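You operate a simulated robot arm through the tools that you are given. There is no shell and no other tool. Be economical: measure what you need, move in short steps, check, and stop when the job is done.

You are at the controls of a simulated two-armed robot. One attempt, no reset.

Task
Pack the case card's box in the blue hard case; label it Nuretsu.
Fine: case closed and latched, the label pressed on to its lid.
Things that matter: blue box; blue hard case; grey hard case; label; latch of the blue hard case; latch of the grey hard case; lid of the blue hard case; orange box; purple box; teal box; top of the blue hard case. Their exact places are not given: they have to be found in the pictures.

It is judged by the outcome, as a careful person would: the job done as asked, and still so three seconds after it is handed in. It fails if anything else is knocked over, pushed out of place, dropped, spilled or broken. Lids that push on must go on centred and level and be pressed home; caps that screw on are set level and turned clockwise until they are tight.

Robot
Two 7-joint arms with fingered hands on one trunk, on a base that drives. Base frame: it is fixed to the floor where the robot stands at the start and does not move with it; the origin is under the middle of the robot, x ahead of it, y to its left, z up; the surface under the hand at the start is at about z = 86. Lengths are in cm, angles in degrees, forces in N, time in s.
The left shoulder is at the start at [10.5, 17, 113.3], the right one opposite. With the tool pointing down near the work surface each hand reaches from about 38 to 80 cm from the robot's upright axis, wherever it stands, measured 20 degrees to its own side. Places, roughly: blue hard case (30x19x8 cm) [70, -20, 90]; grey hard case (30x19x8 cm) [60, -10, 20]; latch of the blue hard case [50, -20, 90]; latch of the grey hard case [50, -20, 30]; lid of the blue hard case [70, -20, 100]; top of the blue hard case [70, -10, 100]. Payload 4 kg a hand.
The tool frame of a hand sits at the grasp point between the pads (the TCP): z along the fingers, y along the line on which they close. The tips reach 2.6 cm beyond it. Largest opening 13.2 cm; the body of the gripper starts 7.3 cm behind the TCP. The gripper is a hand of 4 fingers: y runs from the thumb to the fingers, the wrist lies at [0, 0, -22.4] in the tool frame, and closing takes about 1.5 s.
Orientation is that of the tool frame in the base frame, as a unit quaternion [x, y, z, w]. With the fingers straight down and closing along the base's y, the tool's x points along the base's -x, its y along +y and its z along -z.

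Tools
- The arms move only by the tool apply_moves. It takes "left_motion", "right_motion" or both (then of equal length, played together; a hand with none holds still); each is a list of rows, each an object (a shift or turn left out is 0, a gripper value left out holds the last) with "linear": the shift along the tool's x, y, z in cm, a list of three; "rotation": the turn, a rotation vector about the tool's x, y, z in degrees, a list of three; "jaw": the finger opening in cm, from 0 to 13.2. In form: [{"linear": [dx, dy, dz], "rotation": [rx, ry, rz], "jaw": jaw}, ...]. A call has 1 to 8 rows; each row shifts and turns the commanded pose from where the row before left it, along the tool's axes as they then stand. Each row takes 0.2 s and may step no farther than 5 cm and 8.6 degrees from the row before; otherwise, or with a gripper value out of range, the whole call is refused. A pose out of reach is approached as far as the arm can. The call stops where the force on the tool passes 70 N (or 10 N more than at its start, if that is more) or the arm is blocked; 0.2 s more then pass. The fingers move at their own pace (about 10.8 cm/s each) and stop on an object; they squeeze with about 32 N. The grip force told is the motor's: it shows also when the fingers shut on nothing. Time passes only in rows, and 0.2 s behind the last, so rows that do not move let the fingers close. It gives the time, the measured TCP pose, the force on the tool (base axes), the opening and the grip force at its end, in the units of the frame above (readings bear some noise), with the torque about the TCP (base axes, N m) and any sound that the robot's microphone picked up.
- Cameras (640 x 400 px; columns grow to the right, rows downward): "scene" is now at [20.88, 0.94, 132.89]; the picture's right is [0.11, -0.99, 0.00], its down [-0.38, -0.04, -0.92] and it looks along [0.92, 0.10, -0.38] (base axes); focal length 214 px, centre (320, 200). "left" rides on the left gripper at [-7.3, 0.6, -9.4] in its tool frame; the picture's right is [-0.08, -1.00, 0.00], its down [0.79, -0.06, -0.62] and it looks along [0.61, -0.05, 0.79] (tool axes); focal length 230 px, centre (320, 200). "right" rides on the right gripper at [7.3, 0.6, -9.4] in its tool frame; the picture's right is [-0.08, 1.00, 0.00], its down [-0.78, -0.06, -0.62] and it looks along [-0.61, -0.05, 0.79] (tool axes); focal length 230 px, centre (320, 200).
- camera(camera): a new picture of that camera. It takes no simulated time.
- lift_body(by): slides the trunk up (or, below 0, down) by that many cm; the arms and the scene camera ride with it, the base frame stays. It gives what a move gives, with no picture.
- steer(legs): drives the robot by 1 to 6 legs, each [ahead, left, turn to the left] in cm, cm and degrees, along the robot's own axes; the way and the turn of a leg run together, so that a leg with both is an arc; at most 150 cm and 180 degrees a leg. The arms and the cameras ride along, it lands a little off, and it stops where it bumps. It gives what a move gives.
- grasp_type(shape, hand): the hand has 4 fingers and takes this shape, open, in about a second: jaw (thumb against the fingers, like two jaws); tri (thumb and two fingers); tip (a fingertip pinch); poke (one finger out to press); point (the index stretched); flat (the hand flat); cup (the hand cupped); fist (a fist). The gripper value then closes the fingers along that shape, each until it touches; the sizes above hold for jaw. It gives what a move gives, with no picture.
- aim_head(pan, tilt): turns the head with the scene camera to pan (to the left, within 80 degrees either way) and tilt (down, from -29 to 69), counted from straight ahead of the robot. It gives what a move gives.
- measure_at(camera, pixels): for up to 12 pixels [column, row] of the newest picture of that camera ("zoom" is the newest enlarged one), the place [x, y, z] in the base frame of the surface seen there, good to about 0.3 cm. It takes no simulated time.
- enlarge(camera, box): a new picture of the part [left, top, right, bottom] of that camera's present view, enlarged. It takes no simulated time.
- close_job(): hands the job in; it is judged then, once.

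Keep the steps short. Do not move on a guess: measure, check each grasp and each placing, and mend mistakes. In all there are 80 turns and 62 pictures (those below and enlarged ones count). Leave the grippers open and the arms clear of the work at the hand-in unless told otherwise, and finish with a single line.

The tools are called after "Emit:" by a JSON object that holds its "fn" and its "kwargs". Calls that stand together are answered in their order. apply_moves: Moves the arms, as the interface text tells. Its arguments: {"type":"object","properties":{"left_motion":{"type":"array","items":{"type":"object","properties":{"linear":{"type":"array","items":{"type":"number"}},"rotation":{"type":"array","items":{"type":"number"}},"jaw":{"type":"number"}}}},"right_motion":{"type":"array","items":{"type":"object","properties":{"linear":{"type":"array","items":{"type":"number"}},"rotation":{"type":"array","items":{"type":"number"}},"jaw":{"type":"number"}}}}},"required":[]} The other tools are called the same way: lift_body (by) slides the trunk up or down; grasp_type (shape, hand) gives the hand a shape; steer (legs) drives the base; aim_head (pan, tilt) turns the head that bears the scene camera; camera (camera) takes a picture; measure_at (camera, pixels) gives the place of the surface under pixels of a picture; enlarge (camera, box) takes an enlarged picture of a part of a camera's view; close_job () hands the job in.

At the start:

```text
time: 0.0
left_tcp_pos: [53.38, 26.31, 129.97]
left_orientation: [-0.004, 1.0, -0.009, 0.0]
left_contact_force: [0.2, -0.4, 0.3]
left_torque: [0.0, -0.01, 0.0]
left_width: 13.18
left_finger_force: 0.2
left_shape: jaw
right_tcp_pos: [46.08, -16.28, 134.49]
right_orientation: [0.0, 1.0, 0.0, 0.0]
right_contact_force: [-0.6, -0.3, -0.6]
right_torque: [-0.01, -0.01, 0.0]
right_width: 13.17
right_finger_force: 0.0
right_shape: jaw
trunk travel left (down, up): [-14.8, 20.3]
robot x, y, heading: [-0.11, 0.12, -0.2]
head pan, tilt: [6.4, 22.4]
```

scene: 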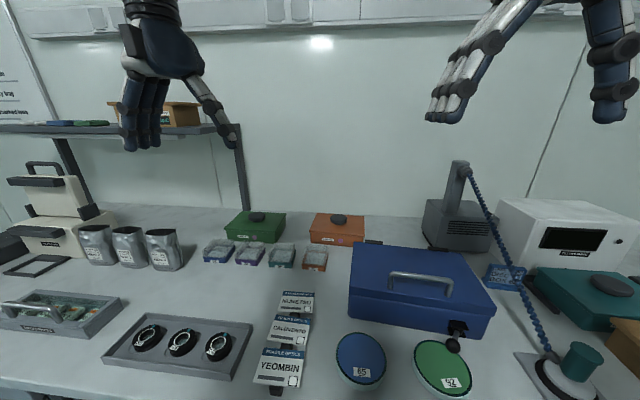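
right: 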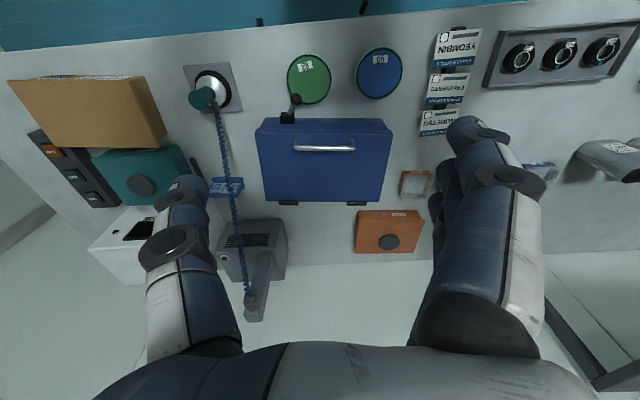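
left: 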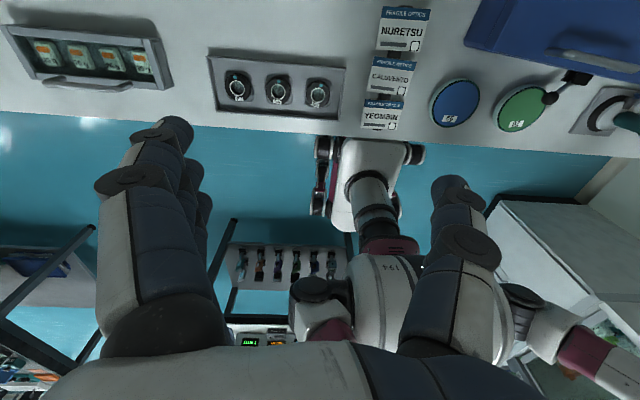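

I see the blue case, four small boxes at about (265,255), three labels at about (285,335) and a blue card near (505,275). I'll enlarge these areas to read them.

Emit:
{"fn": "enlarge", "kwargs": {"camera": "scene", "box": [190, 200, 350, 300]}}

Emit:
{"fn": "enlarge", "kwargs": {"camera": "scene", "box": [340, 220, 560, 360]}}

Emit:
{"fn": "enlarge", "kwargs": {"camera": "scene", "box": [0, 20, 160, 130]}}

```text
4.00 times, centred on (270, 250) of scene
```

zoom: 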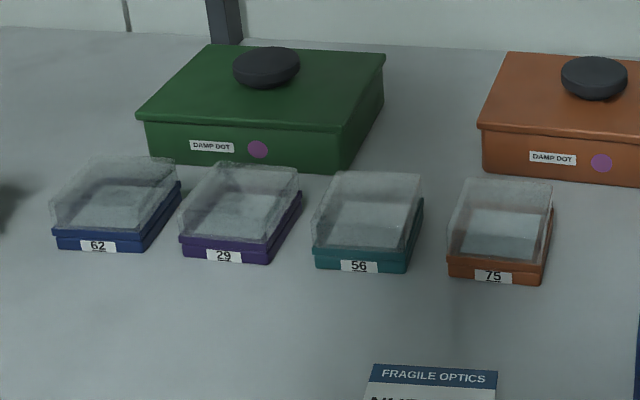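

```text
2.86 times, centred on (450, 290) of scene
```

zoom: 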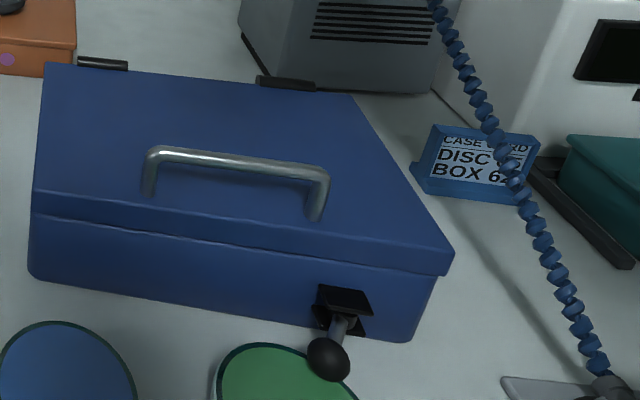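

```text
3.64 times, centred on (80, 75) of scene
```

zoom: 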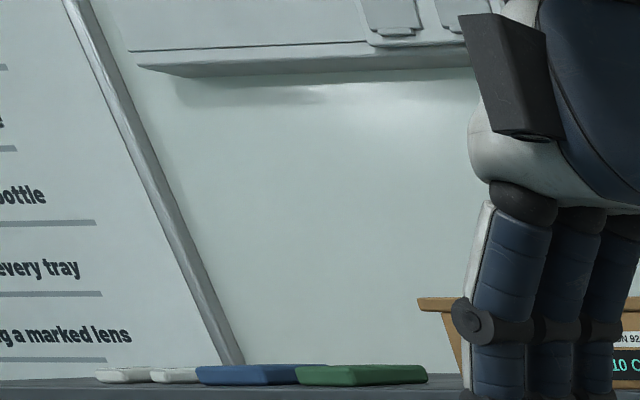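

The card reads "CASE CARD / DISC ? / BOX 6?". I'll zoom in on the card, and pan left to read the wall sign.

Emit:
{"fn": "enlarge", "kwargs": {"camera": "scene", "box": [475, 255, 545, 298]}}

Emit:
{"fn": "enlarge", "kwargs": {"camera": "right", "box": [190, 100, 270, 220]}}

Emit:
{"fn": "aim_head", "kwargs": {"pan": 50, "tilt": 8}}

Emit:
{"fn": "camera", "kwargs": {"camera": "scene"}}

```text
9.14 times, centred on (510, 276) of scene
```

zoom: 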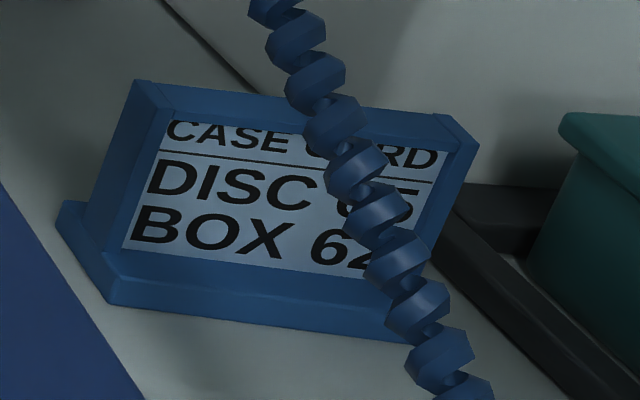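

```text
3.33 times, centred on (230, 160) of right
```

zoom: 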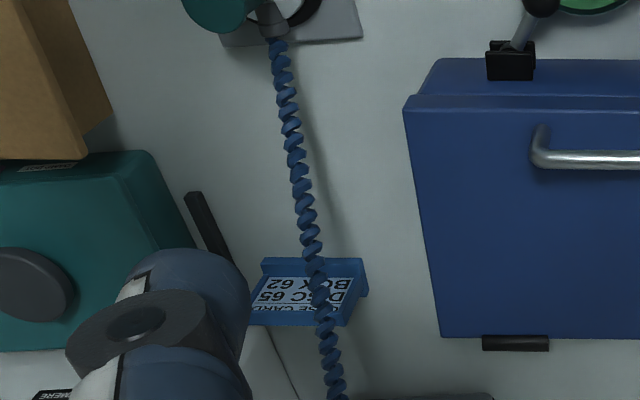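

```text
time: 1.1
left_tcp_pos: [53.5, 26.23, 129.94]
left_orientation: [-0.005, 1.0, -0.01, 0.001]
left_contact_force: [0.6, 0.1, 1.0]
left_torque: [0.0, -0.02, 0.02]
left_width: 13.19
left_finger_force: 0.0
left_shape: jaw
right_tcp_pos: [45.99, -16.18, 134.43]
right_orientation: [0.0, 1.0, 0.0, 0.0]
right_contact_force: [1.3, -0.3, -0.5]
right_torque: [0.01, 0.0, 0.01]
right_width: 13.19
right_finger_force: 0.1
right_shape: jaw
trunk travel left (down, up): [-14.8, 20.3]
robot x, y, heading: [0.22, -0.06, 0.1]
head pan, tilt: [50.0, 8.0]
```

```text
53 pictures are left
```

scene: 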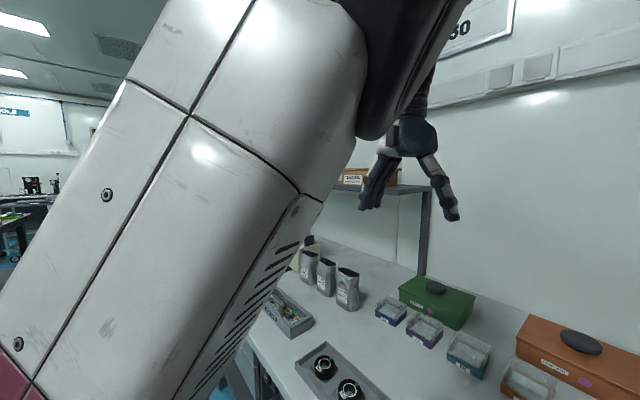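

The card says BOX 62, which is the blue box. The arm hides the wall sign from here, so I'll try a pan of 30.

Emit:
{"fn": "aim_head", "kwargs": {"pan": 30, "tilt": 8}}

Emit:
{"fn": "camera", "kwargs": {"camera": "scene"}}

```text
time: 1.9
left_tcp_pos: [53.42, 26.24, 130.0]
left_orientation: [-0.004, 1.0, -0.01, 0.0]
left_contact_force: [-1.4, -1.1, -0.2]
left_torque: [-0.01, -0.01, 0.01]
left_width: 13.18
left_finger_force: 0.0
left_shape: jaw
right_tcp_pos: [46.2, -16.39, 134.45]
right_orientation: [0.001, 1.0, 0.0, 0.0]
right_contact_force: [-0.3, 0.1, 0.3]
right_torque: [0.03, 0.01, 0.03]
right_width: 13.2
right_finger_force: 0.0
right_shape: jaw
trunk travel left (down, up): [-14.8, 20.3]
robot x, y, heading: [0.12, 0.06, 0.0]
head pan, tilt: [30.0, 8.0]
```

```text
52 pictures are left
```

scene: 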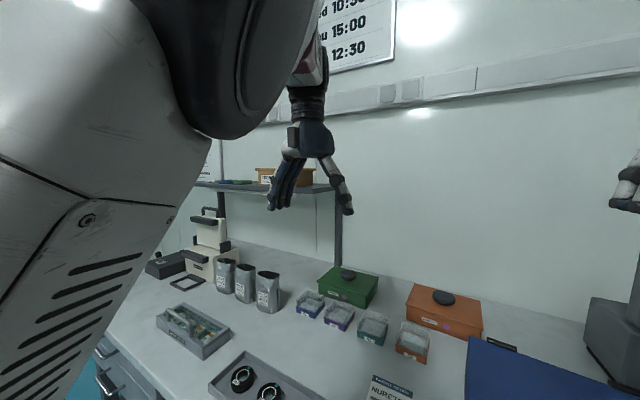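

The wall sign looks like general notices, so I'll leave it. Next I'll aim at the work area to measure the case, latch, box and label.

Emit:
{"fn": "aim_head", "kwargs": {"pan": -8, "tilt": 38}}

Emit:
{"fn": "camera", "kwargs": {"camera": "scene"}}

```text
time: 3.0
left_tcp_pos: [53.47, 26.21, 129.99]
left_orientation: [-0.004, 1.0, -0.01, 0.0]
left_contact_force: [-0.4, 0.4, 0.7]
left_torque: [0.01, 0.01, 0.0]
left_width: 13.17
left_finger_force: 0.1
left_shape: jaw
right_tcp_pos: [45.94, -16.12, 134.49]
right_orientation: [-0.001, 1.0, 0.001, 0.0]
right_contact_force: [-0.5, 0.1, -0.1]
right_torque: [0.01, -0.02, 0.0]
right_width: 13.15
right_finger_force: 0.1
right_shape: jaw
trunk travel left (down, up): [-14.8, 20.3]
robot x, y, heading: [-0.16, 0.25, 0.1]
head pan, tilt: [-8.0, 38.0]
```

```text
51 pictures are left
```

scene: 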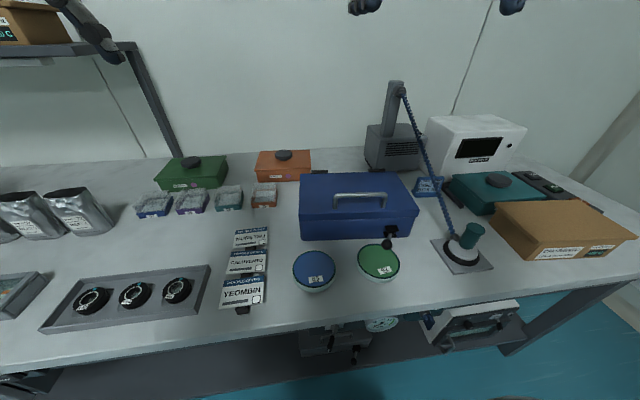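

Emit:
{"fn": "enlarge", "kwargs": {"camera": "scene", "box": [280, 150, 440, 250]}}

Emit:
{"fn": "measure_at", "kwargs": {"camera": "scene", "pixels": [[301, 174], [400, 172], [419, 209], [300, 213], [301, 238], [416, 234], [335, 195], [386, 195], [391, 228], [390, 242], [319, 171], [377, 169]]}}

Emit:
{"fn": "enlarge", "kwargs": {"camera": "scene", "box": [125, 170, 295, 320]}}

Emit:
{"fn": "measure_at", "kwargs": {"camera": "scene", "pixels": [[139, 214], [166, 215], [173, 198], [147, 196], [155, 205], [235, 230], [268, 229], [268, 244], [234, 246], [250, 238], [252, 249], [380, 262]]}}

```text
4.00 times, centred on (360, 200) of scene
```

zoom: 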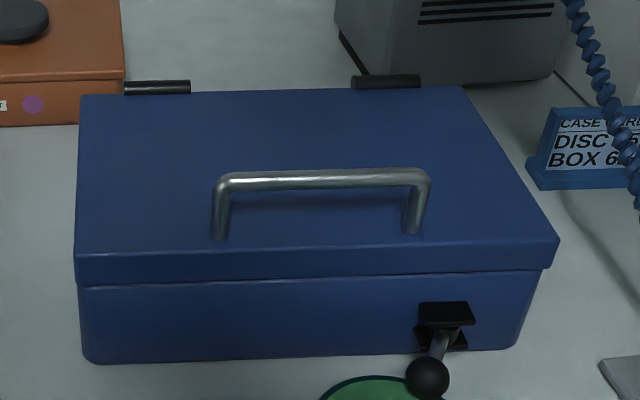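

```text
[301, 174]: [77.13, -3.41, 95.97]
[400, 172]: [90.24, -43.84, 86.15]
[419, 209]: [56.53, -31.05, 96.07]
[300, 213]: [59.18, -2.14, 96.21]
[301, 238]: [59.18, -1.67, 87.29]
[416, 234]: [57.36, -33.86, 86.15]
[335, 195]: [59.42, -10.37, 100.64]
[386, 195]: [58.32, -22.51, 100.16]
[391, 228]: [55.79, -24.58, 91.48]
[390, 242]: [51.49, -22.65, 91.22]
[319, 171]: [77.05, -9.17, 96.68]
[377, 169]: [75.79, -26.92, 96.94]
```

```text
2.67 times, centred on (210, 245) of scene
```

zoom: 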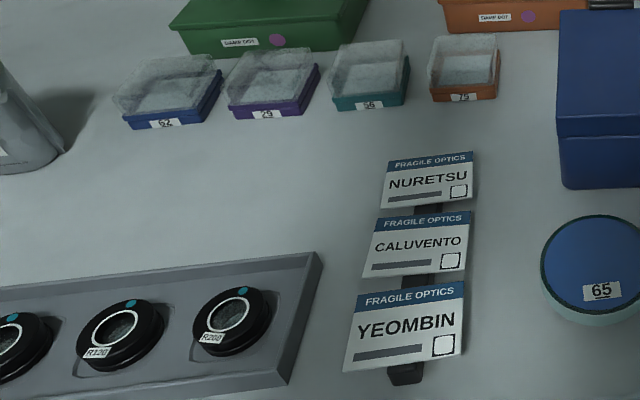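

```text
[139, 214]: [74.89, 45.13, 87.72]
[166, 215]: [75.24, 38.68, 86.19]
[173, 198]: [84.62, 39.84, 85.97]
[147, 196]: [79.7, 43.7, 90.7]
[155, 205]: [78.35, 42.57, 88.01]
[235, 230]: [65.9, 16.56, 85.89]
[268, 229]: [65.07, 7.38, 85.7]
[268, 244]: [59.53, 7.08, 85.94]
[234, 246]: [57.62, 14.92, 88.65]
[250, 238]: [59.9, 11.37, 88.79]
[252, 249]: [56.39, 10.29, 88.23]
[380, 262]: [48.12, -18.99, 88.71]
```

The blue case has a ball lever on the front right, sticking out at about (390,243). I'll compare it with the grey case under the bench, and look at the labels from the hand cameras.

Emit:
{"fn": "enlarge", "kwargs": {"camera": "scene", "box": [280, 310, 420, 400]}}

Emit:
{"fn": "enlarge", "kwargs": {"camera": "right", "box": [240, 30, 420, 220]}}

Emit:
{"fn": "enlarge", "kwargs": {"camera": "right", "box": [400, 20, 500, 150]}}

Emit:
{"fn": "enlarge", "kwargs": {"camera": "left", "box": [350, 0, 450, 140]}}

```text
4.44 times, centred on (350, 355) of scene
```

zoom: 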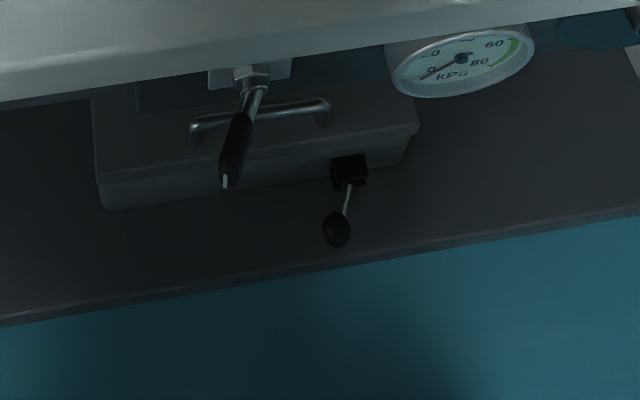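

```text
2.11 times, centred on (330, 125) of right
```

zoom: 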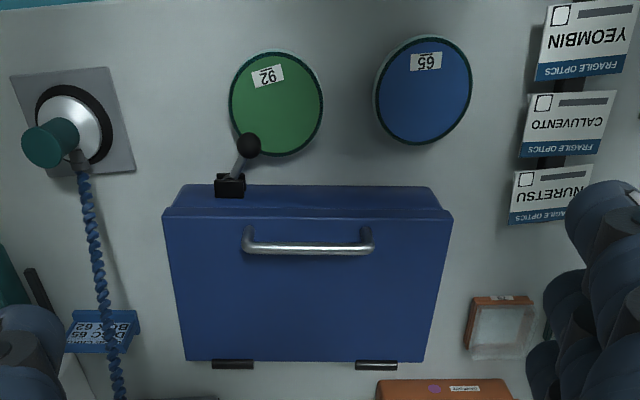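

```text
3.08 times, centred on (450, 85) of right
```

zoom: 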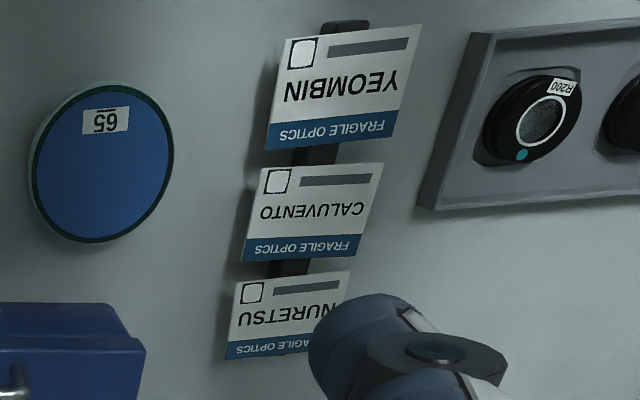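

```text
2.86 times, centred on (400, 70) of left
```

zoom: 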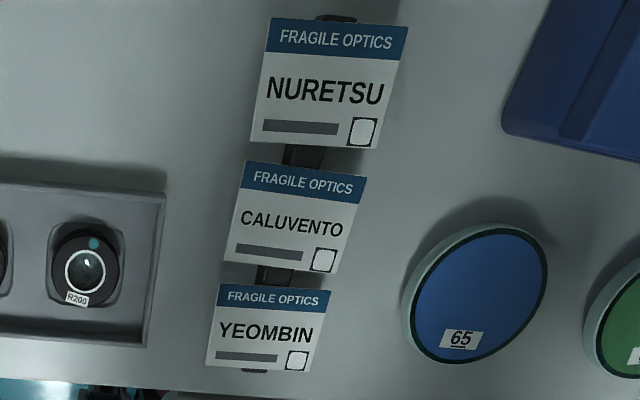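

Each label is a small plate raised on a black rail. I want a close view of the latch, so I'll lower the right hand in front of the case, well clear of everything.

Emit:
{"fn": "apply_moves", "kwargs": {"right_motion": [{"linear": [0, -1, 5]}, {"linear": [0, -1, 5]}, {"linear": [0, -1, 5]}, {"linear": [0, -1, 5]}, {"linear": [0, -1, 5]}, {"linear": [0, -1, 4]}]}}

Emit:
{"fn": "camera", "kwargs": {"camera": "right"}}

```text
refused: row 1 steps farther than a row can; nothing moved
```

```text
44 pictures are left
```

right: 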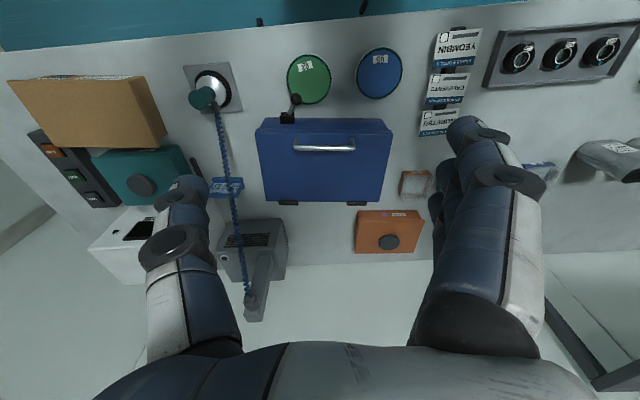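

Emit:
{"fn": "apply_moves", "kwargs": {"right_motion": [{"linear": [0, -1, 4.7]}, {"linear": [0, -1, 4.7]}, {"linear": [0, -1, 4.7]}, {"linear": [0, -1, 4.7]}, {"linear": [0, -1, 4.7]}, {"linear": [0, -1, 4.7]}]}}

Emit:
{"fn": "enlarge", "kwargs": {"camera": "right", "box": [180, 0, 460, 240]}}

Emit:
{"fn": "enlarge", "kwargs": {"camera": "scene", "box": [360, 210, 420, 290]}}

```text
time: 4.4
left_tcp_pos: [53.54, 26.29, 129.82]
left_orientation: [-0.004, 1.0, -0.01, 0.0]
left_contact_force: [-0.5, 0.0, 0.2]
left_torque: [-0.02, 0.03, -0.01]
left_width: 13.2
left_finger_force: 0.1
left_shape: jaw
right_tcp_pos: [46.22, -22.13, 106.13]
right_orientation: [0.0, 1.0, 0.0, 0.001]
right_contact_force: [0.2, 0.6, 0.0]
right_torque: [-0.01, 0.02, 0.02]
right_width: 13.19
right_finger_force: 0.0
right_shape: jaw
trunk travel left (down, up): [-14.8, 20.3]
robot x, y, heading: [-0.07, -0.0, -0.0]
head pan, tilt: [-8.0, 38.0]
```

```text
1.67 times, centred on (320, 120) of right
```

zoom: 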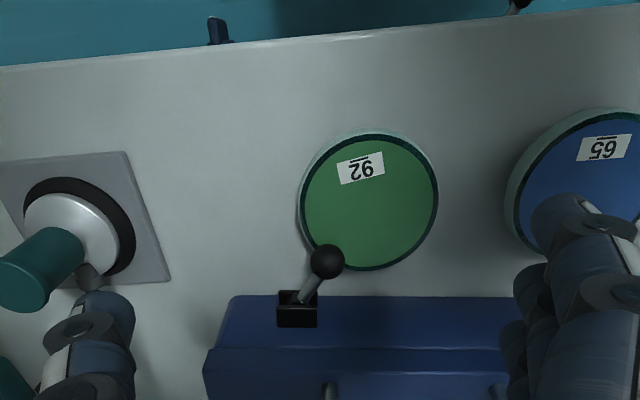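

```text
5.00 times, centred on (390, 250) of scene
```

zoom: 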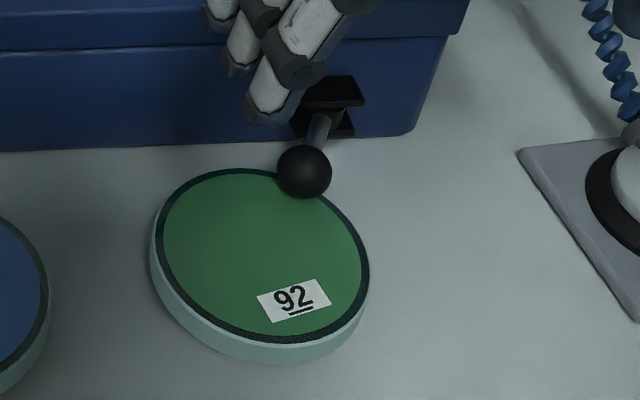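

The lever sits between two horizontal plates, so it probably swings sideways. I'll measure its geometry more finely.

Emit:
{"fn": "measure_at", "kwargs": {"camera": "zoom", "pixels": [[305, 165], [321, 125], [335, 78], [335, 95], [300, 130], [350, 132], [362, 100], [228, 280], [380, 60], [380, 110], [440, 50], [262, 184]]}}

Emit:
{"fn": "camera", "kwargs": {"camera": "right"}}

Emit:
{"fn": "measure_at", "kwargs": {"camera": "right", "pixels": [[315, 157], [310, 172], [303, 178], [318, 178], [310, 184], [310, 194], [302, 175], [285, 180]]}}

```text
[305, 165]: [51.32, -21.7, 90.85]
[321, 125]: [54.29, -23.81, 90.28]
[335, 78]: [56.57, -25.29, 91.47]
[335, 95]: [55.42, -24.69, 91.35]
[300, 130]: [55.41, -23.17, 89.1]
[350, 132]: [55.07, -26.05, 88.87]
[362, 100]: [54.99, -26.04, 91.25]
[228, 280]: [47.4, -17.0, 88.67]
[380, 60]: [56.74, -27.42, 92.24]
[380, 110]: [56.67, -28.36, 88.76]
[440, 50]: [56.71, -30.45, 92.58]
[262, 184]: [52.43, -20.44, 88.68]
```

```text
41 pictures are left
```

right: 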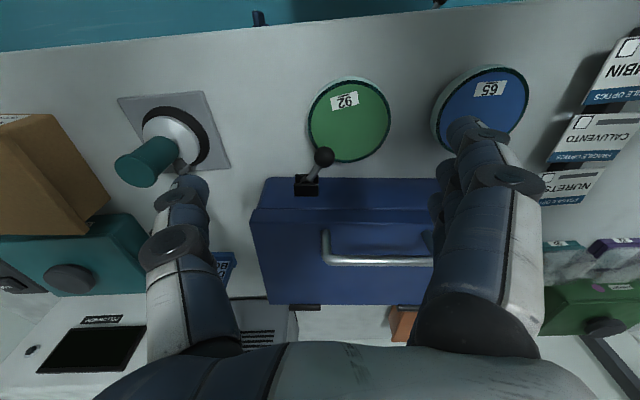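

```text
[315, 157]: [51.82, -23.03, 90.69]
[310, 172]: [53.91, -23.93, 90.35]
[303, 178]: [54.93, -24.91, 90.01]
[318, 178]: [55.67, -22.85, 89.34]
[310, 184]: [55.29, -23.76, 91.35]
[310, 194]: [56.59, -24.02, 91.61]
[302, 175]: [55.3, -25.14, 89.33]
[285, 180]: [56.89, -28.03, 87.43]
```

The pivot is about (55.5,-24.6,90.2) and the ball centre about (52,-22.2,89.8). I'll bring the right hand over the ball with the jaw at 7 cm to straddle it, then look.

Emit:
{"fn": "apply_moves", "kwargs": {"right_motion": [{"linear": [-3, 0, 3], "jaw": 7}, {"linear": [-2.8, 0, 3]}, {"linear": [0, 0, 2.5]}, {}]}}

Emit:
{"fn": "camera", "kwargs": {"camera": "right"}}

Emit:
{"fn": "camera", "kwargs": {"camera": "scene"}}

```text
time: 5.4
left_tcp_pos: [53.49, 26.3, 130.01]
left_orientation: [-0.005, 1.0, -0.012, 0.0]
left_contact_force: [0.9, 1.1, -0.2]
left_torque: [0.04, -0.01, 0.05]
left_width: 13.19
left_finger_force: 0.1
left_shape: jaw
right_tcp_pos: [51.86, -22.26, 97.75]
right_orientation: [0.0, 1.0, 0.0, 0.0]
right_contact_force: [-0.6, -0.3, 0.6]
right_torque: [-0.03, 0.01, 0.01]
right_width: 7.04
right_finger_force: 0.0
right_shape: jaw
trunk travel left (down, up): [-14.8, 20.3]
robot x, y, heading: [0.28, 0.22, -0.1]
head pan, tilt: [-8.0, 38.0]
```

```text
40 pictures are left
```

right: 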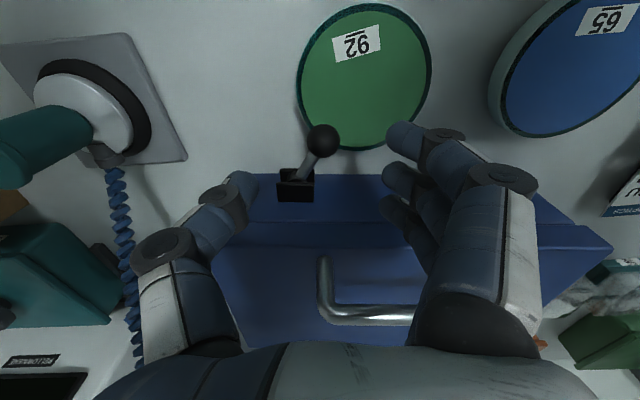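

```text
39 pictures are left
```

scene: 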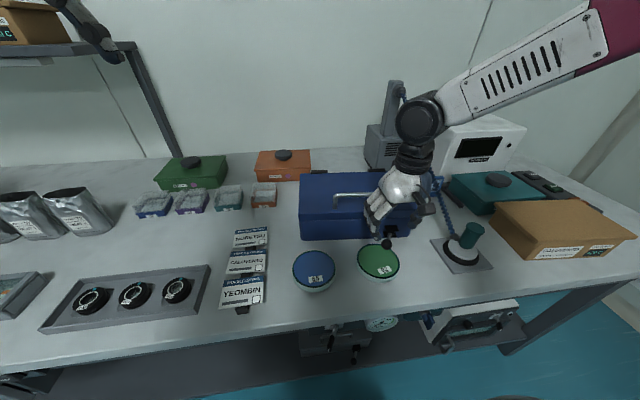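

I'll shift 0.8 cm toward myself to keep the fingers off the case front, go down to ball height, and close on the ball.

Emit:
{"fn": "apply_moves", "kwargs": {"right_motion": [{"linear": [0.8, 0, 2.5]}, {"linear": [0, 0, 2.8]}, {}]}}

Emit:
{"fn": "camera", "kwargs": {"camera": "right"}}

```text
time: 6.2
left_tcp_pos: [53.4, 26.28, 129.96]
left_orientation: [-0.004, 1.0, -0.011, 0.001]
left_contact_force: [-0.5, 1.0, -0.1]
left_torque: [0.03, 0.0, 0.01]
left_width: 13.19
left_finger_force: 0.0
left_shape: jaw
right_tcp_pos: [51.04, -22.14, 92.47]
right_orientation: [0.0, 1.0, 0.0, 0.0]
right_contact_force: [-0.6, -0.2, -0.2]
right_torque: [0.03, 0.03, 0.0]
right_width: 7.07
right_finger_force: 0.1
right_shape: jaw
trunk travel left (down, up): [-14.8, 20.3]
robot x, y, heading: [-0.2, -0.28, -0.0]
head pan, tilt: [-8.0, 38.0]
```

```text
38 pictures are left
```

right: 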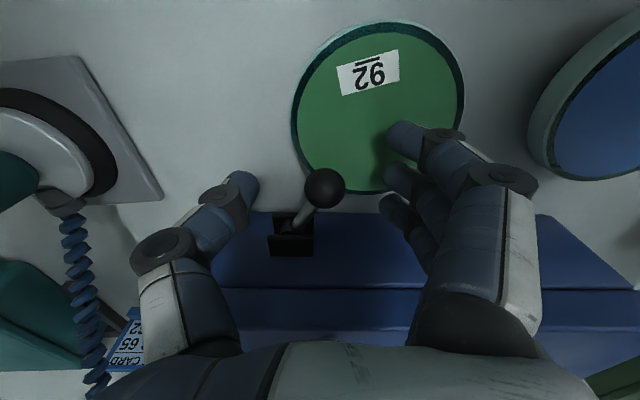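

The ball sits between thumb and fingers. I'll close lightly on it, then push a little toward -y and read the force.

Emit:
{"fn": "apply_moves", "kwargs": {"right_motion": [{"jaw": 3}, {}, {}, {"linear": [0.2, -0.8, 0]}, {"linear": [0.2, -0.8, 0]}, {}]}}

Emit:
{"fn": "camera", "kwargs": {"camera": "right"}}

```text
time: 7.6
left_tcp_pos: [53.39, 26.38, 129.95]
left_orientation: [-0.004, 1.0, -0.01, 0.0]
left_contact_force: [0.1, -0.2, -0.1]
left_torque: [0.05, 0.0, 0.0]
left_width: 13.18
left_finger_force: 0.0
left_shape: jaw
right_tcp_pos: [50.78, -23.7, 92.44]
right_orientation: [0.0, 1.0, -0.001, 0.001]
right_contact_force: [1.8, 6.9, 4.2]
right_torque: [0.24, -0.08, 0.05]
right_width: 3.27
right_finger_force: 0.1
right_shape: jaw
trunk travel left (down, up): [-14.8, 20.3]
robot x, y, heading: [0.31, 0.24, 0.1]
head pan, tilt: [-8.0, 38.0]
```

```text
37 pictures are left
```

right: 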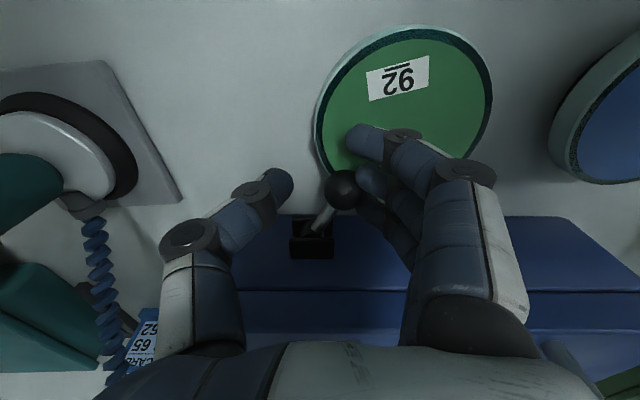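

I read 7 N of resistance and only slight movement so far. I'll push another 1.6 cm and compare.

Emit:
{"fn": "apply_moves", "kwargs": {"right_motion": [{"linear": [0.1, -0.5, 0]}, {"linear": [0.1, -0.5, 0]}, {"linear": [0, -0.6, 0]}, {}]}}

Emit:
{"fn": "camera", "kwargs": {"camera": "right"}}

```text
time: 8.6
left_tcp_pos: [53.36, 26.29, 129.94]
left_orientation: [-0.005, 1.0, -0.01, 0.001]
left_contact_force: [0.3, -0.9, -0.2]
left_torque: [-0.01, 0.03, -0.01]
left_width: 13.19
left_finger_force: 0.1
left_shape: jaw
right_tcp_pos: [50.34, -25.4, 92.49]
right_orientation: [0.0, 1.0, 0.0, 0.0]
right_contact_force: [-10.3, 3.2, 1.1]
right_torque: [0.1, 0.16, 0.25]
right_width: 3.18
right_finger_force: 0.0
right_shape: jaw
trunk travel left (down, up): [-14.8, 20.3]
robot x, y, heading: [0.18, -0.04, 0.1]
head pan, tilt: [-8.0, 38.0]
```

```text
36 pictures are left
```

right: 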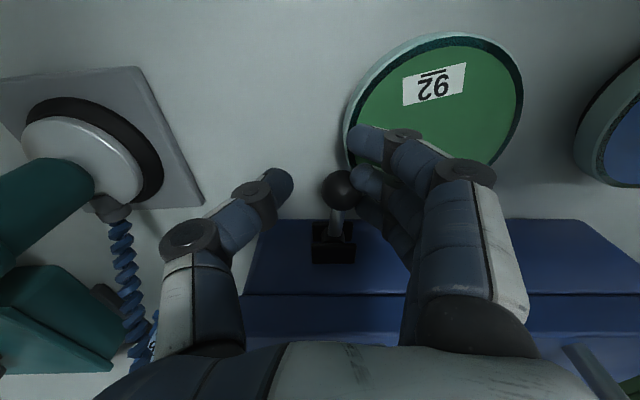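

The lever does swing toward -y and now points nearly straight out. I'll keep pushing along the arc.

Emit:
{"fn": "apply_moves", "kwargs": {"right_motion": [{"linear": [0, -0.6, 0]}, {"linear": [-0.1, -0.6, 0]}, {"linear": [-0.3, -0.6, 0]}, {"linear": [-0.3, -0.5, 0]}, {}]}}

Emit:
{"fn": "camera", "kwargs": {"camera": "right"}}

```text
time: 9.8
left_tcp_pos: [53.42, 26.23, 130.03]
left_orientation: [-0.004, 1.0, -0.009, 0.001]
left_contact_force: [-0.7, -0.1, -0.1]
left_torque: [0.01, -0.01, -0.02]
left_width: 13.18
left_finger_force: 0.2
left_shape: jaw
right_tcp_pos: [51.09, -27.73, 92.57]
right_orientation: [0.0, 1.0, 0.001, 0.0]
right_contact_force: [-4.0, 4.2, 2.4]
right_torque: [0.13, 0.03, 0.15]
right_width: 3.14
right_finger_force: 0.1
right_shape: jaw
trunk travel left (down, up): [-14.8, 20.3]
robot x, y, heading: [-0.04, 0.19, -0.1]
head pan, tilt: [-8.0, 38.0]
```

```text
35 pictures are left
```

right: 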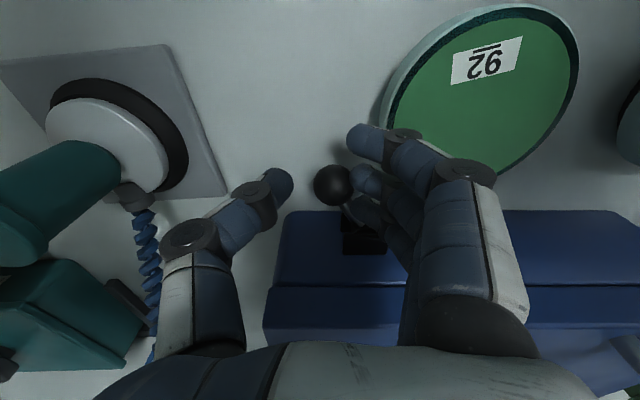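

The lever is now at about -33° with no stop yet. I'll push on a bit further.

Emit:
{"fn": "apply_moves", "kwargs": {"right_motion": [{"linear": [-0.3, -0.5, 0]}, {"linear": [-0.4, -0.5, 0]}, {"linear": [-0.4, -0.4, 0]}, {}]}}

Emit:
{"fn": "camera", "kwargs": {"camera": "right"}}

```text
time: 10.8
left_tcp_pos: [53.41, 26.33, 129.94]
left_orientation: [-0.004, 1.0, -0.01, 0.0]
left_contact_force: [-0.2, 0.3, 0.3]
left_torque: [0.03, -0.02, 0.02]
left_width: 13.18
left_finger_force: 0.1
left_shape: jaw
right_tcp_pos: [52.25, -29.11, 92.5]
right_orientation: [0.0, 1.0, 0.001, 0.001]
right_contact_force: [-2.3, 4.5, 2.4]
right_torque: [0.21, -0.06, 0.07]
right_width: 3.2
right_finger_force: 0.1
right_shape: jaw
trunk travel left (down, up): [-14.8, 20.3]
robot x, y, heading: [-0.22, 0.53, -0.0]
head pan, tilt: [-8.0, 38.0]
```

```text
34 pictures are left
```

right: 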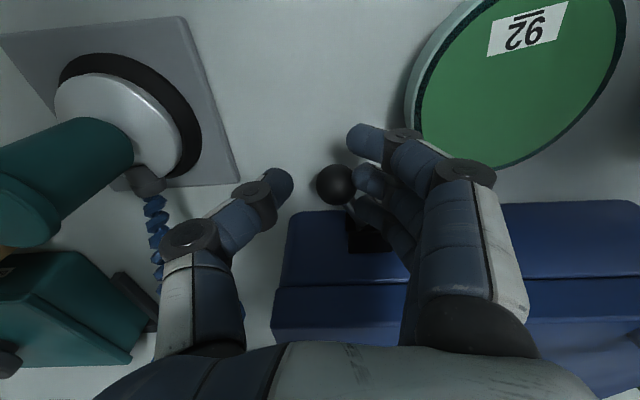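

The green jar moved in the picture but the case bracket barely did. So the lever hit its stop at about -35° and the case slid a little. I'll stop pushing, open the fingers and lift away.

Emit:
{"fn": "apply_moves", "kwargs": {"right_motion": [{"linear": [0, 0.5, 0], "jaw": 6}, {"jaw": 7}, {"jaw": 7}, {"linear": [1, 0, -4]}, {"linear": [1, 0, -4.5]}, {"linear": [1, 0, -4.5]}, {"linear": [1, 0, -3]}]}}

Emit:
{"fn": "camera", "kwargs": {"camera": "scene"}}

Emit:
{"fn": "enlarge", "kwargs": {"camera": "right", "box": [180, 40, 500, 240]}}

```text
time: 12.4
left_tcp_pos: [53.37, 26.3, 129.95]
left_orientation: [-0.004, 1.0, -0.011, 0.0]
left_contact_force: [-0.5, 0.0, -0.3]
left_torque: [-0.02, 0.01, -0.03]
left_width: 13.19
left_finger_force: 0.1
left_shape: jaw
right_tcp_pos: [48.25, -28.61, 108.6]
right_orientation: [0.001, 1.0, -0.001, 0.0]
right_contact_force: [0.1, -0.1, 0.3]
right_torque: [0.01, -0.02, 0.0]
right_width: 6.92
right_finger_force: 0.2
right_shape: jaw
trunk travel left (down, up): [-14.8, 20.3]
robot x, y, heading: [0.31, -0.3, -0.1]
head pan, tilt: [-8.0, 38.0]
```

```text
33 pictures are left
```

scene: 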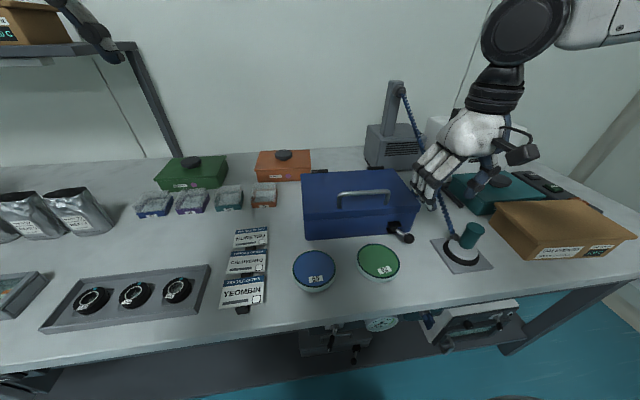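

```text
2.00 times, centred on (340, 140) of right
```

zoom: 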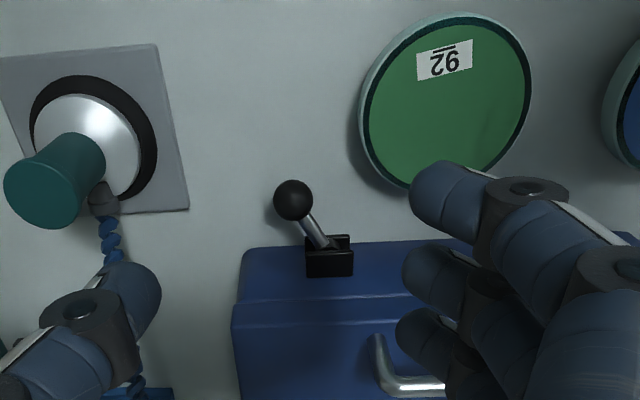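

The lever now sits at the other stop and the case slid only slightly. Next I'll measure the handle and the lid.

Emit:
{"fn": "enlarge", "kwargs": {"camera": "scene", "box": [290, 155, 430, 245]}}

Emit:
{"fn": "measure_at", "kwargs": {"camera": "scene", "pixels": [[342, 195], [365, 193], [385, 191], [389, 206], [340, 208], [303, 210], [302, 177], [390, 170], [418, 207], [305, 172], [350, 200]]}}

```text
4.44 times, centred on (360, 200) of scene
```

zoom: 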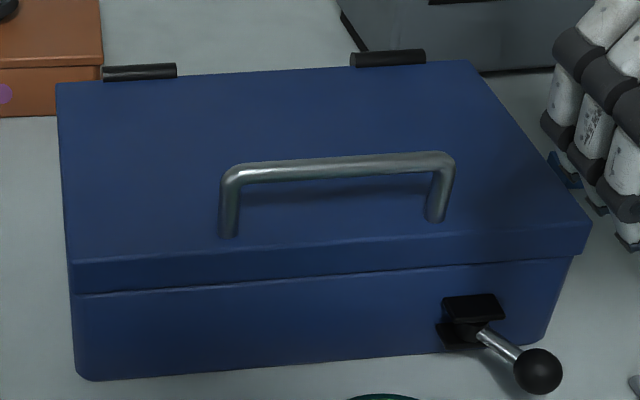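

```text
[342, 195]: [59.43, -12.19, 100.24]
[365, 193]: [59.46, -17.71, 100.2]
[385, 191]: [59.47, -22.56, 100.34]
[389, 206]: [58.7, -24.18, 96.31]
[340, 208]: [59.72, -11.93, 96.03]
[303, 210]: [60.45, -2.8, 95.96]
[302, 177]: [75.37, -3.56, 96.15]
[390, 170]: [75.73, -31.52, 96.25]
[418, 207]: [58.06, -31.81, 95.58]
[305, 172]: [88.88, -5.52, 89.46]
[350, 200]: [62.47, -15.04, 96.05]
```

The bar runs along y from -11.5 to -23.5 at x≈59.7, z≈100. I'll lift a bit and turn the right hand 90° so it closes along x.

Emit:
{"fn": "apply_moves", "kwargs": {"right_motion": [{"linear": [0, 0, -2], "rotation": [0, 0, 8.2]}, {"rotation": [0, 0, 8.2]}, {"rotation": [0, 0, 8.2]}, {"rotation": [0, 0, 8.2]}, {"rotation": [0, 0, 8.2]}, {"rotation": [0, 0, 8.2]}, {"rotation": [0, 0, 8.2]}, {"rotation": [0, 0, 8.2]}]}}

Emit:
{"fn": "apply_moves", "kwargs": {"right_motion": [{"rotation": [0, 0, 8.2]}, {"rotation": [0, 0, 8.2]}, {"rotation": [0, 0, 8.0]}, {}]}}

```text
time: 14.2
left_tcp_pos: [53.39, 26.28, 129.92]
left_orientation: [-0.005, 1.0, -0.01, 0.0]
left_contact_force: [0.5, -0.1, 0.4]
left_torque: [-0.02, 0.01, 0.0]
left_width: 13.19
left_finger_force: 0.1
left_shape: jaw
right_tcp_pos: [48.19, -28.66, 110.46]
right_orientation: [0.542, 0.84, 0.0, 0.0]
right_contact_force: [-0.3, -1.0, 0.0]
right_torque: [-0.03, 0.0, 0.01]
right_width: 6.93
right_finger_force: 0.0
right_shape: jaw
trunk travel left (down, up): [-14.8, 20.3]
robot x, y, heading: [0.06, -0.2, 0.1]
head pan, tilt: [-8.0, 38.0]
```

```text
time: 15.2
left_tcp_pos: [53.45, 26.38, 130.0]
left_orientation: [-0.004, 1.0, -0.01, 0.0]
left_contact_force: [-0.2, -1.0, -0.1]
left_torque: [0.04, 0.0, 0.03]
left_width: 13.18
left_finger_force: 0.1
left_shape: jaw
right_tcp_pos: [48.24, -28.73, 110.47]
right_orientation: [0.707, 0.707, 0.0, 0.0]
right_contact_force: [-0.2, 0.3, 0.3]
right_torque: [-0.01, 0.0, 0.01]
right_width: 6.96
right_finger_force: 0.1
right_shape: jaw
trunk travel left (down, up): [-14.8, 20.3]
robot x, y, heading: [-0.07, 0.2, -0.2]
head pan, tilt: [-8.0, 38.0]
```

Tool x is now base +y and tool y is base +x. I'll move above the bar.

Emit:
{"fn": "apply_moves", "kwargs": {"right_motion": [{"linear": [3, 3, 0]}, {"linear": [3, 3, 0]}, {"linear": [3, 3, 0]}, {"linear": [2.2, 2.5, 1]}, {"linear": [0, 0, 3.5]}, {}]}}

Emit:
{"fn": "camera", "kwargs": {"camera": "right"}}

Emit:
{"fn": "enlarge", "kwargs": {"camera": "scene", "box": [290, 125, 450, 245]}}

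```text
time: 16.6
left_tcp_pos: [53.4, 26.33, 129.92]
left_orientation: [-0.005, 1.0, -0.01, 0.0]
left_contact_force: [-0.4, -0.1, 0.0]
left_torque: [0.01, 0.02, -0.05]
left_width: 13.22
left_finger_force: 0.1
left_shape: jaw
right_tcp_pos: [59.57, -17.57, 105.84]
right_orientation: [0.707, 0.707, 0.0, 0.0]
right_contact_force: [-0.3, -0.6, -0.3]
right_torque: [-0.01, 0.0, 0.01]
right_width: 6.93
right_finger_force: 0.1
right_shape: jaw
trunk travel left (down, up): [-14.8, 20.3]
robot x, y, heading: [-0.06, -0.49, 0.1]
head pan, tilt: [-8.0, 38.0]
```

```text
30 pictures are left
```

right: 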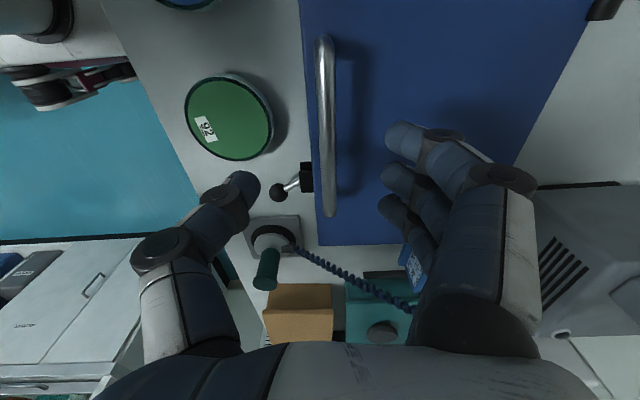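

```text
3.33 times, centred on (370, 185) of scene
```

zoom: 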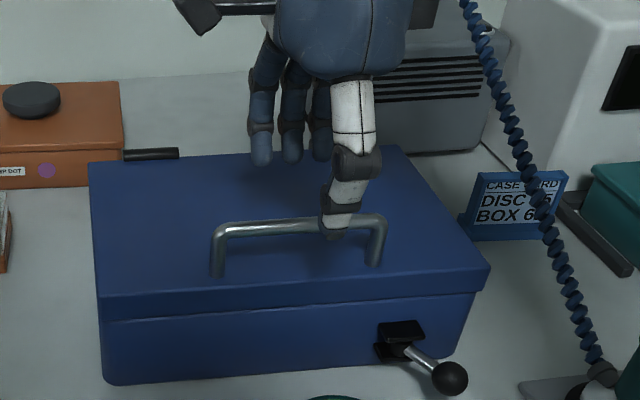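

The bar lies between thumb and fingers. I'll go down to z≈100, with tips 1.2 cm above the lid, and close.

Emit:
{"fn": "apply_moves", "kwargs": {"right_motion": [{"linear": [0, 0.2, 3]}, {"linear": [0, 0, 2.7]}, {"jaw": 0}, {"jaw": 0}, {"jaw": 0}, {"jaw": 0}, {"jaw": 0}]}}

Emit:
{"fn": "camera", "kwargs": {"camera": "right"}}

```text
time: 18.2
left_tcp_pos: [53.58, 26.23, 130.03]
left_orientation: [-0.004, 1.0, -0.011, 0.0]
left_contact_force: [-0.5, 0.1, 0.7]
left_torque: [-0.01, -0.01, 0.01]
left_width: 13.19
left_finger_force: 0.1
left_shape: jaw
right_tcp_pos: [59.88, -17.6, 99.93]
right_orientation: [0.707, 0.707, 0.0, 0.0]
right_contact_force: [8.5, 1.1, -0.1]
right_torque: [0.01, 0.0, -0.02]
right_width: 0.0
right_finger_force: 32.2
right_shape: jaw
trunk travel left (down, up): [-14.8, 20.3]
robot x, y, heading: [0.04, -0.11, 0.3]
head pan, tilt: [-8.0, 38.0]
```

```text
28 pictures are left
```

right: 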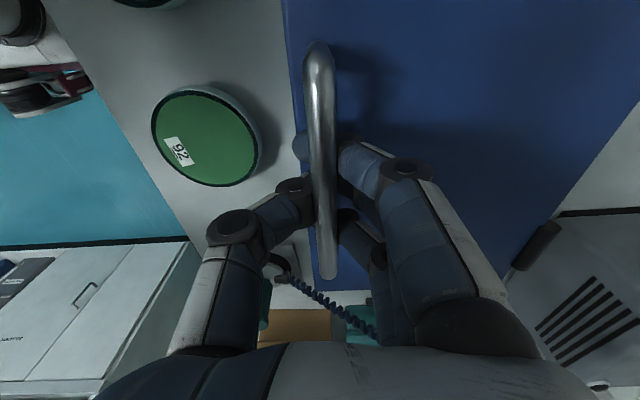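

The fingers are shut under the bar like a hook. I'll lift 2 cm and watch the force and whether the lid opens.

Emit:
{"fn": "apply_moves", "kwargs": {"right_motion": [{"linear": [0, 0, -1]}, {"linear": [0, 0, -1]}, {}]}}

Emit:
{"fn": "enlarge", "kwargs": {"camera": "scene", "box": [290, 125, 450, 245]}}

```text
time: 19.0
left_tcp_pos: [53.5, 26.22, 129.9]
left_orientation: [-0.005, 1.0, -0.011, 0.0]
left_contact_force: [0.4, -0.5, -0.5]
left_torque: [-0.03, -0.01, 0.03]
left_width: 13.21
left_finger_force: 0.0
left_shape: jaw
right_tcp_pos: [59.89, -17.51, 102.06]
right_orientation: [0.707, 0.707, -0.001, 0.0]
right_contact_force: [7.1, -0.7, 0.7]
right_torque: [0.03, 0.07, -0.02]
right_width: 0.0
right_finger_force: 31.8
right_shape: jaw
trunk travel left (down, up): [-14.8, 20.3]
robot x, y, heading: [-0.09, -0.06, -0.0]
head pan, tilt: [-8.0, 38.0]
```

```text
3.33 times, centred on (370, 185) of scene
```

zoom: 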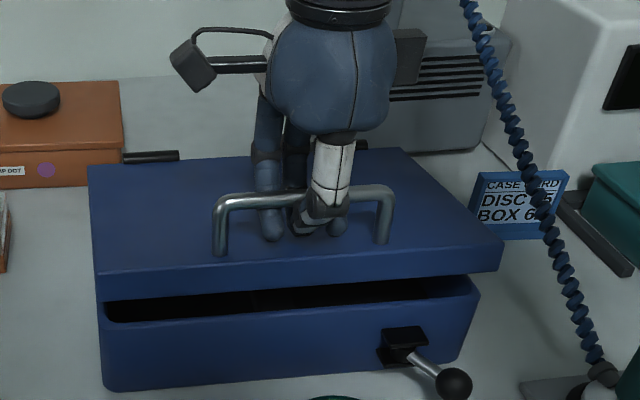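

The lid opens freely, so lever toward -y means unlatched. I'll follow the hinge arc up and back.

Emit:
{"fn": "apply_moves", "kwargs": {"right_motion": [{"linear": [0, 1.9, -3.0]}, {"linear": [0, 1.9, -2.4]}, {"linear": [0, 2.4, -1.9]}, {"linear": [0, 2.6, -1.6]}, {}]}}

Emit:
{"fn": "camera", "kwargs": {"camera": "scene"}}

```text
time: 20.2
left_tcp_pos: [53.49, 26.36, 129.92]
left_orientation: [-0.005, 1.0, -0.01, 0.0]
left_contact_force: [0.1, 0.2, 1.1]
left_torque: [-0.02, 0.0, 0.02]
left_width: 13.2
left_finger_force: 0.0
left_shape: jaw
right_tcp_pos: [68.87, -17.48, 110.94]
right_orientation: [0.707, 0.707, -0.001, -0.001]
right_contact_force: [0.7, -0.8, -0.2]
right_torque: [0.0, 0.02, 0.0]
right_width: 0.02
right_finger_force: 32.0
right_shape: jaw
trunk travel left (down, up): [-14.8, 20.3]
robot x, y, heading: [0.22, -0.46, 0.0]
head pan, tilt: [-8.0, 38.0]
```

```text
26 pictures are left
```

scene: 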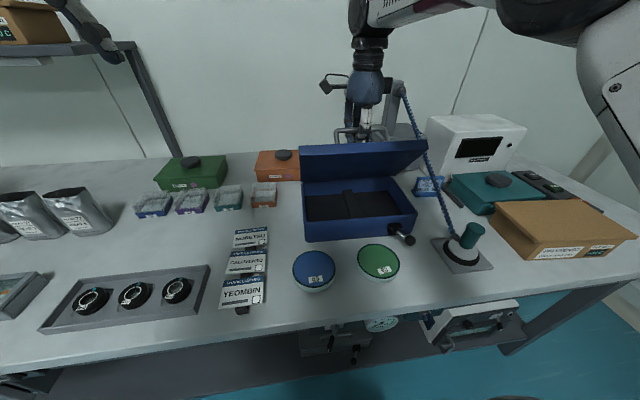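

The lid is following and the case interior shows, with a divider in the middle. I'll continue past vertical.

Emit:
{"fn": "apply_moves", "kwargs": {"right_motion": [{"linear": [0, 3.0, -1.0]}, {"linear": [0, 3.0, -0.4]}, {"linear": [0, 3.0, 0.1]}, {"linear": [0, 2.8, 0.5]}, {}]}}

Emit:
{"fn": "camera", "kwargs": {"camera": "scene"}}

```text
time: 21.4
left_tcp_pos: [53.38, 26.23, 129.9]
left_orientation: [-0.004, 1.0, -0.011, 0.0]
left_contact_force: [0.4, -0.3, 0.2]
left_torque: [0.0, 0.0, 0.03]
left_width: 13.19
left_finger_force: 0.0
left_shape: jaw
right_tcp_pos: [73.58, -18.96, 110.59]
right_orientation: [0.708, 0.707, 0.0, 0.0]
right_contact_force: [-1.8, -0.1, 0.4]
right_torque: [0.01, -0.01, 0.0]
right_width: 0.0
right_finger_force: 32.1
right_shape: jaw
right hand out of reach, approached as far as the arm can: row 2, 3, 4
trunk travel left (down, up): [-14.8, 20.3]
robot x, y, heading: [0.06, 0.24, 0.0]
head pan, tilt: [-8.0, 38.0]
```

```text
25 pictures are left
```

scene: 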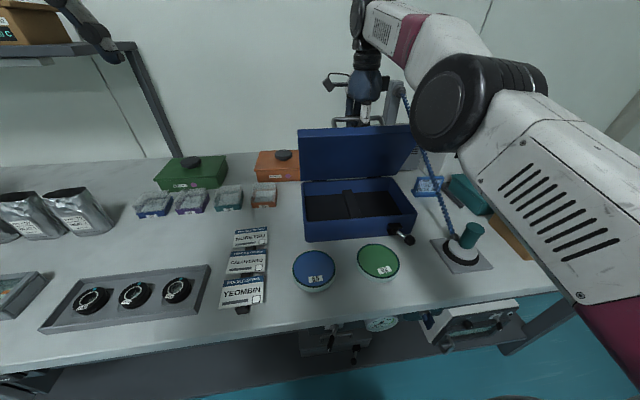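

The arm is at its reach limit, so I'll drive the base ahead 8 cm. That carries the hand, and the lid, the same way.

Emit:
{"fn": "steer", "kwargs": {"legs": [[8, 0, 0]]}}

Emit:
{"fn": "camera", "kwargs": {"camera": "scene"}}

```text
time: 22.4
left_tcp_pos: [61.33, 26.34, 129.92]
left_orientation: [-0.004, 1.0, -0.011, 0.0]
left_contact_force: [-0.3, 0.6, -0.3]
left_torque: [0.02, -0.02, 0.0]
left_width: 13.2
left_finger_force: 0.0
left_shape: jaw
right_tcp_pos: [81.43, -18.99, 110.67]
right_orientation: [0.707, 0.707, 0.0, 0.0]
right_contact_force: [-0.1, -0.5, -0.4]
right_torque: [0.02, 0.05, -0.01]
right_width: 0.0
right_finger_force: 31.7
right_shape: jaw
trunk travel left (down, up): [-14.8, 20.3]
robot x, y, heading: [7.59, 0.02, -0.3]
head pan, tilt: [-8.0, 38.0]
```

```text
24 pictures are left
```

scene: 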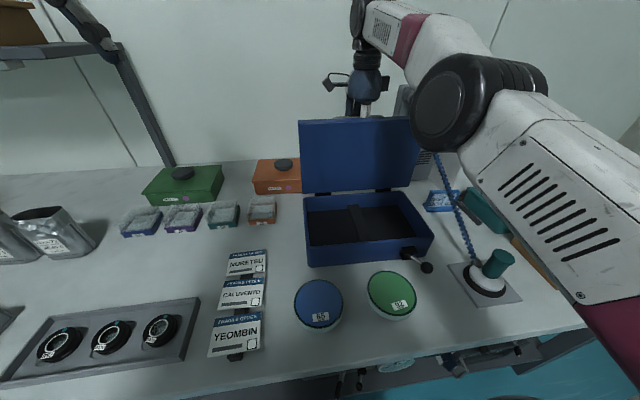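

The lid looks near vertical. I'll measure its lean, along with the interior and the blue box.

Emit:
{"fn": "measure_at", "kwargs": {"camera": "scene", "pixels": [[308, 126], [308, 188], [400, 124], [400, 184], [330, 218], [385, 215], [356, 222], [352, 206], [308, 200], [398, 196], [310, 255], [415, 246]]}}

Emit:
{"fn": "enlarge", "kwargs": {"camera": "scene", "box": [290, 110, 440, 270]}}

Emit:
{"fn": "enlarge", "kwargs": {"camera": "scene", "box": [110, 190, 190, 245]}}

Emit:
{"fn": "measure_at", "kwargs": {"camera": "zoom", "pixels": [[90, 380], [290, 370], [110, 340], [290, 340], [390, 170], [180, 170], [230, 240], [420, 180], [300, 320], [150, 300]]}}

```text
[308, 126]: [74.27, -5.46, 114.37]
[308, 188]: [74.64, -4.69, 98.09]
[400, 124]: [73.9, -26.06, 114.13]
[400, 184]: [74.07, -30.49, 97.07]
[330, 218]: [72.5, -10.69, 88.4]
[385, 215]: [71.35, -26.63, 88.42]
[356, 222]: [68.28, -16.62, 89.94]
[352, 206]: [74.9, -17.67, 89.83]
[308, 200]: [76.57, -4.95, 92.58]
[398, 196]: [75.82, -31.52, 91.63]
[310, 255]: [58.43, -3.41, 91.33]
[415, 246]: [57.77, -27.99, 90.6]
```

```text
2.50 times, centred on (365, 190) of scene
```

zoom: 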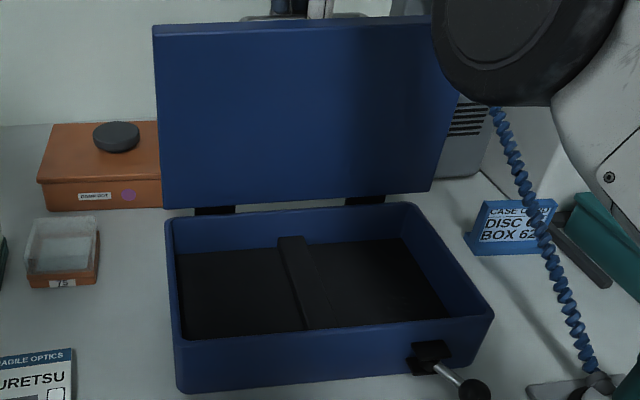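

```text
7.27 times, centred on (150, 218) of scene
```

zoom: 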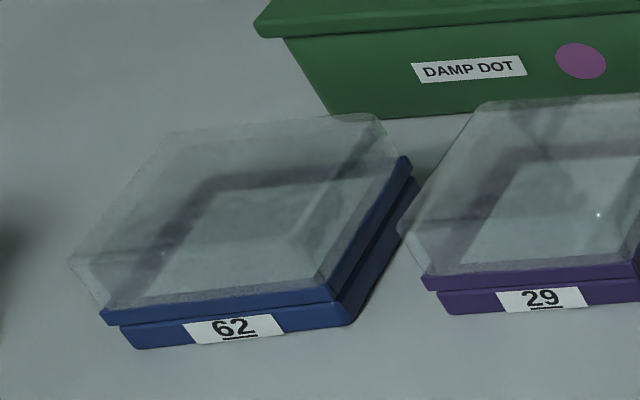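

```text
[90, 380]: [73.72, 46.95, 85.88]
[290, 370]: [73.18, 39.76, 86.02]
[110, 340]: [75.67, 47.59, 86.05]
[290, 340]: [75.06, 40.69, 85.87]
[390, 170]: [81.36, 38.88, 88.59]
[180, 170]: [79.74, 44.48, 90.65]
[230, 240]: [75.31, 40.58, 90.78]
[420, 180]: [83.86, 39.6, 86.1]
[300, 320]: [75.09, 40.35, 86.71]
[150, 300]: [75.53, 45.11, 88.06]
```

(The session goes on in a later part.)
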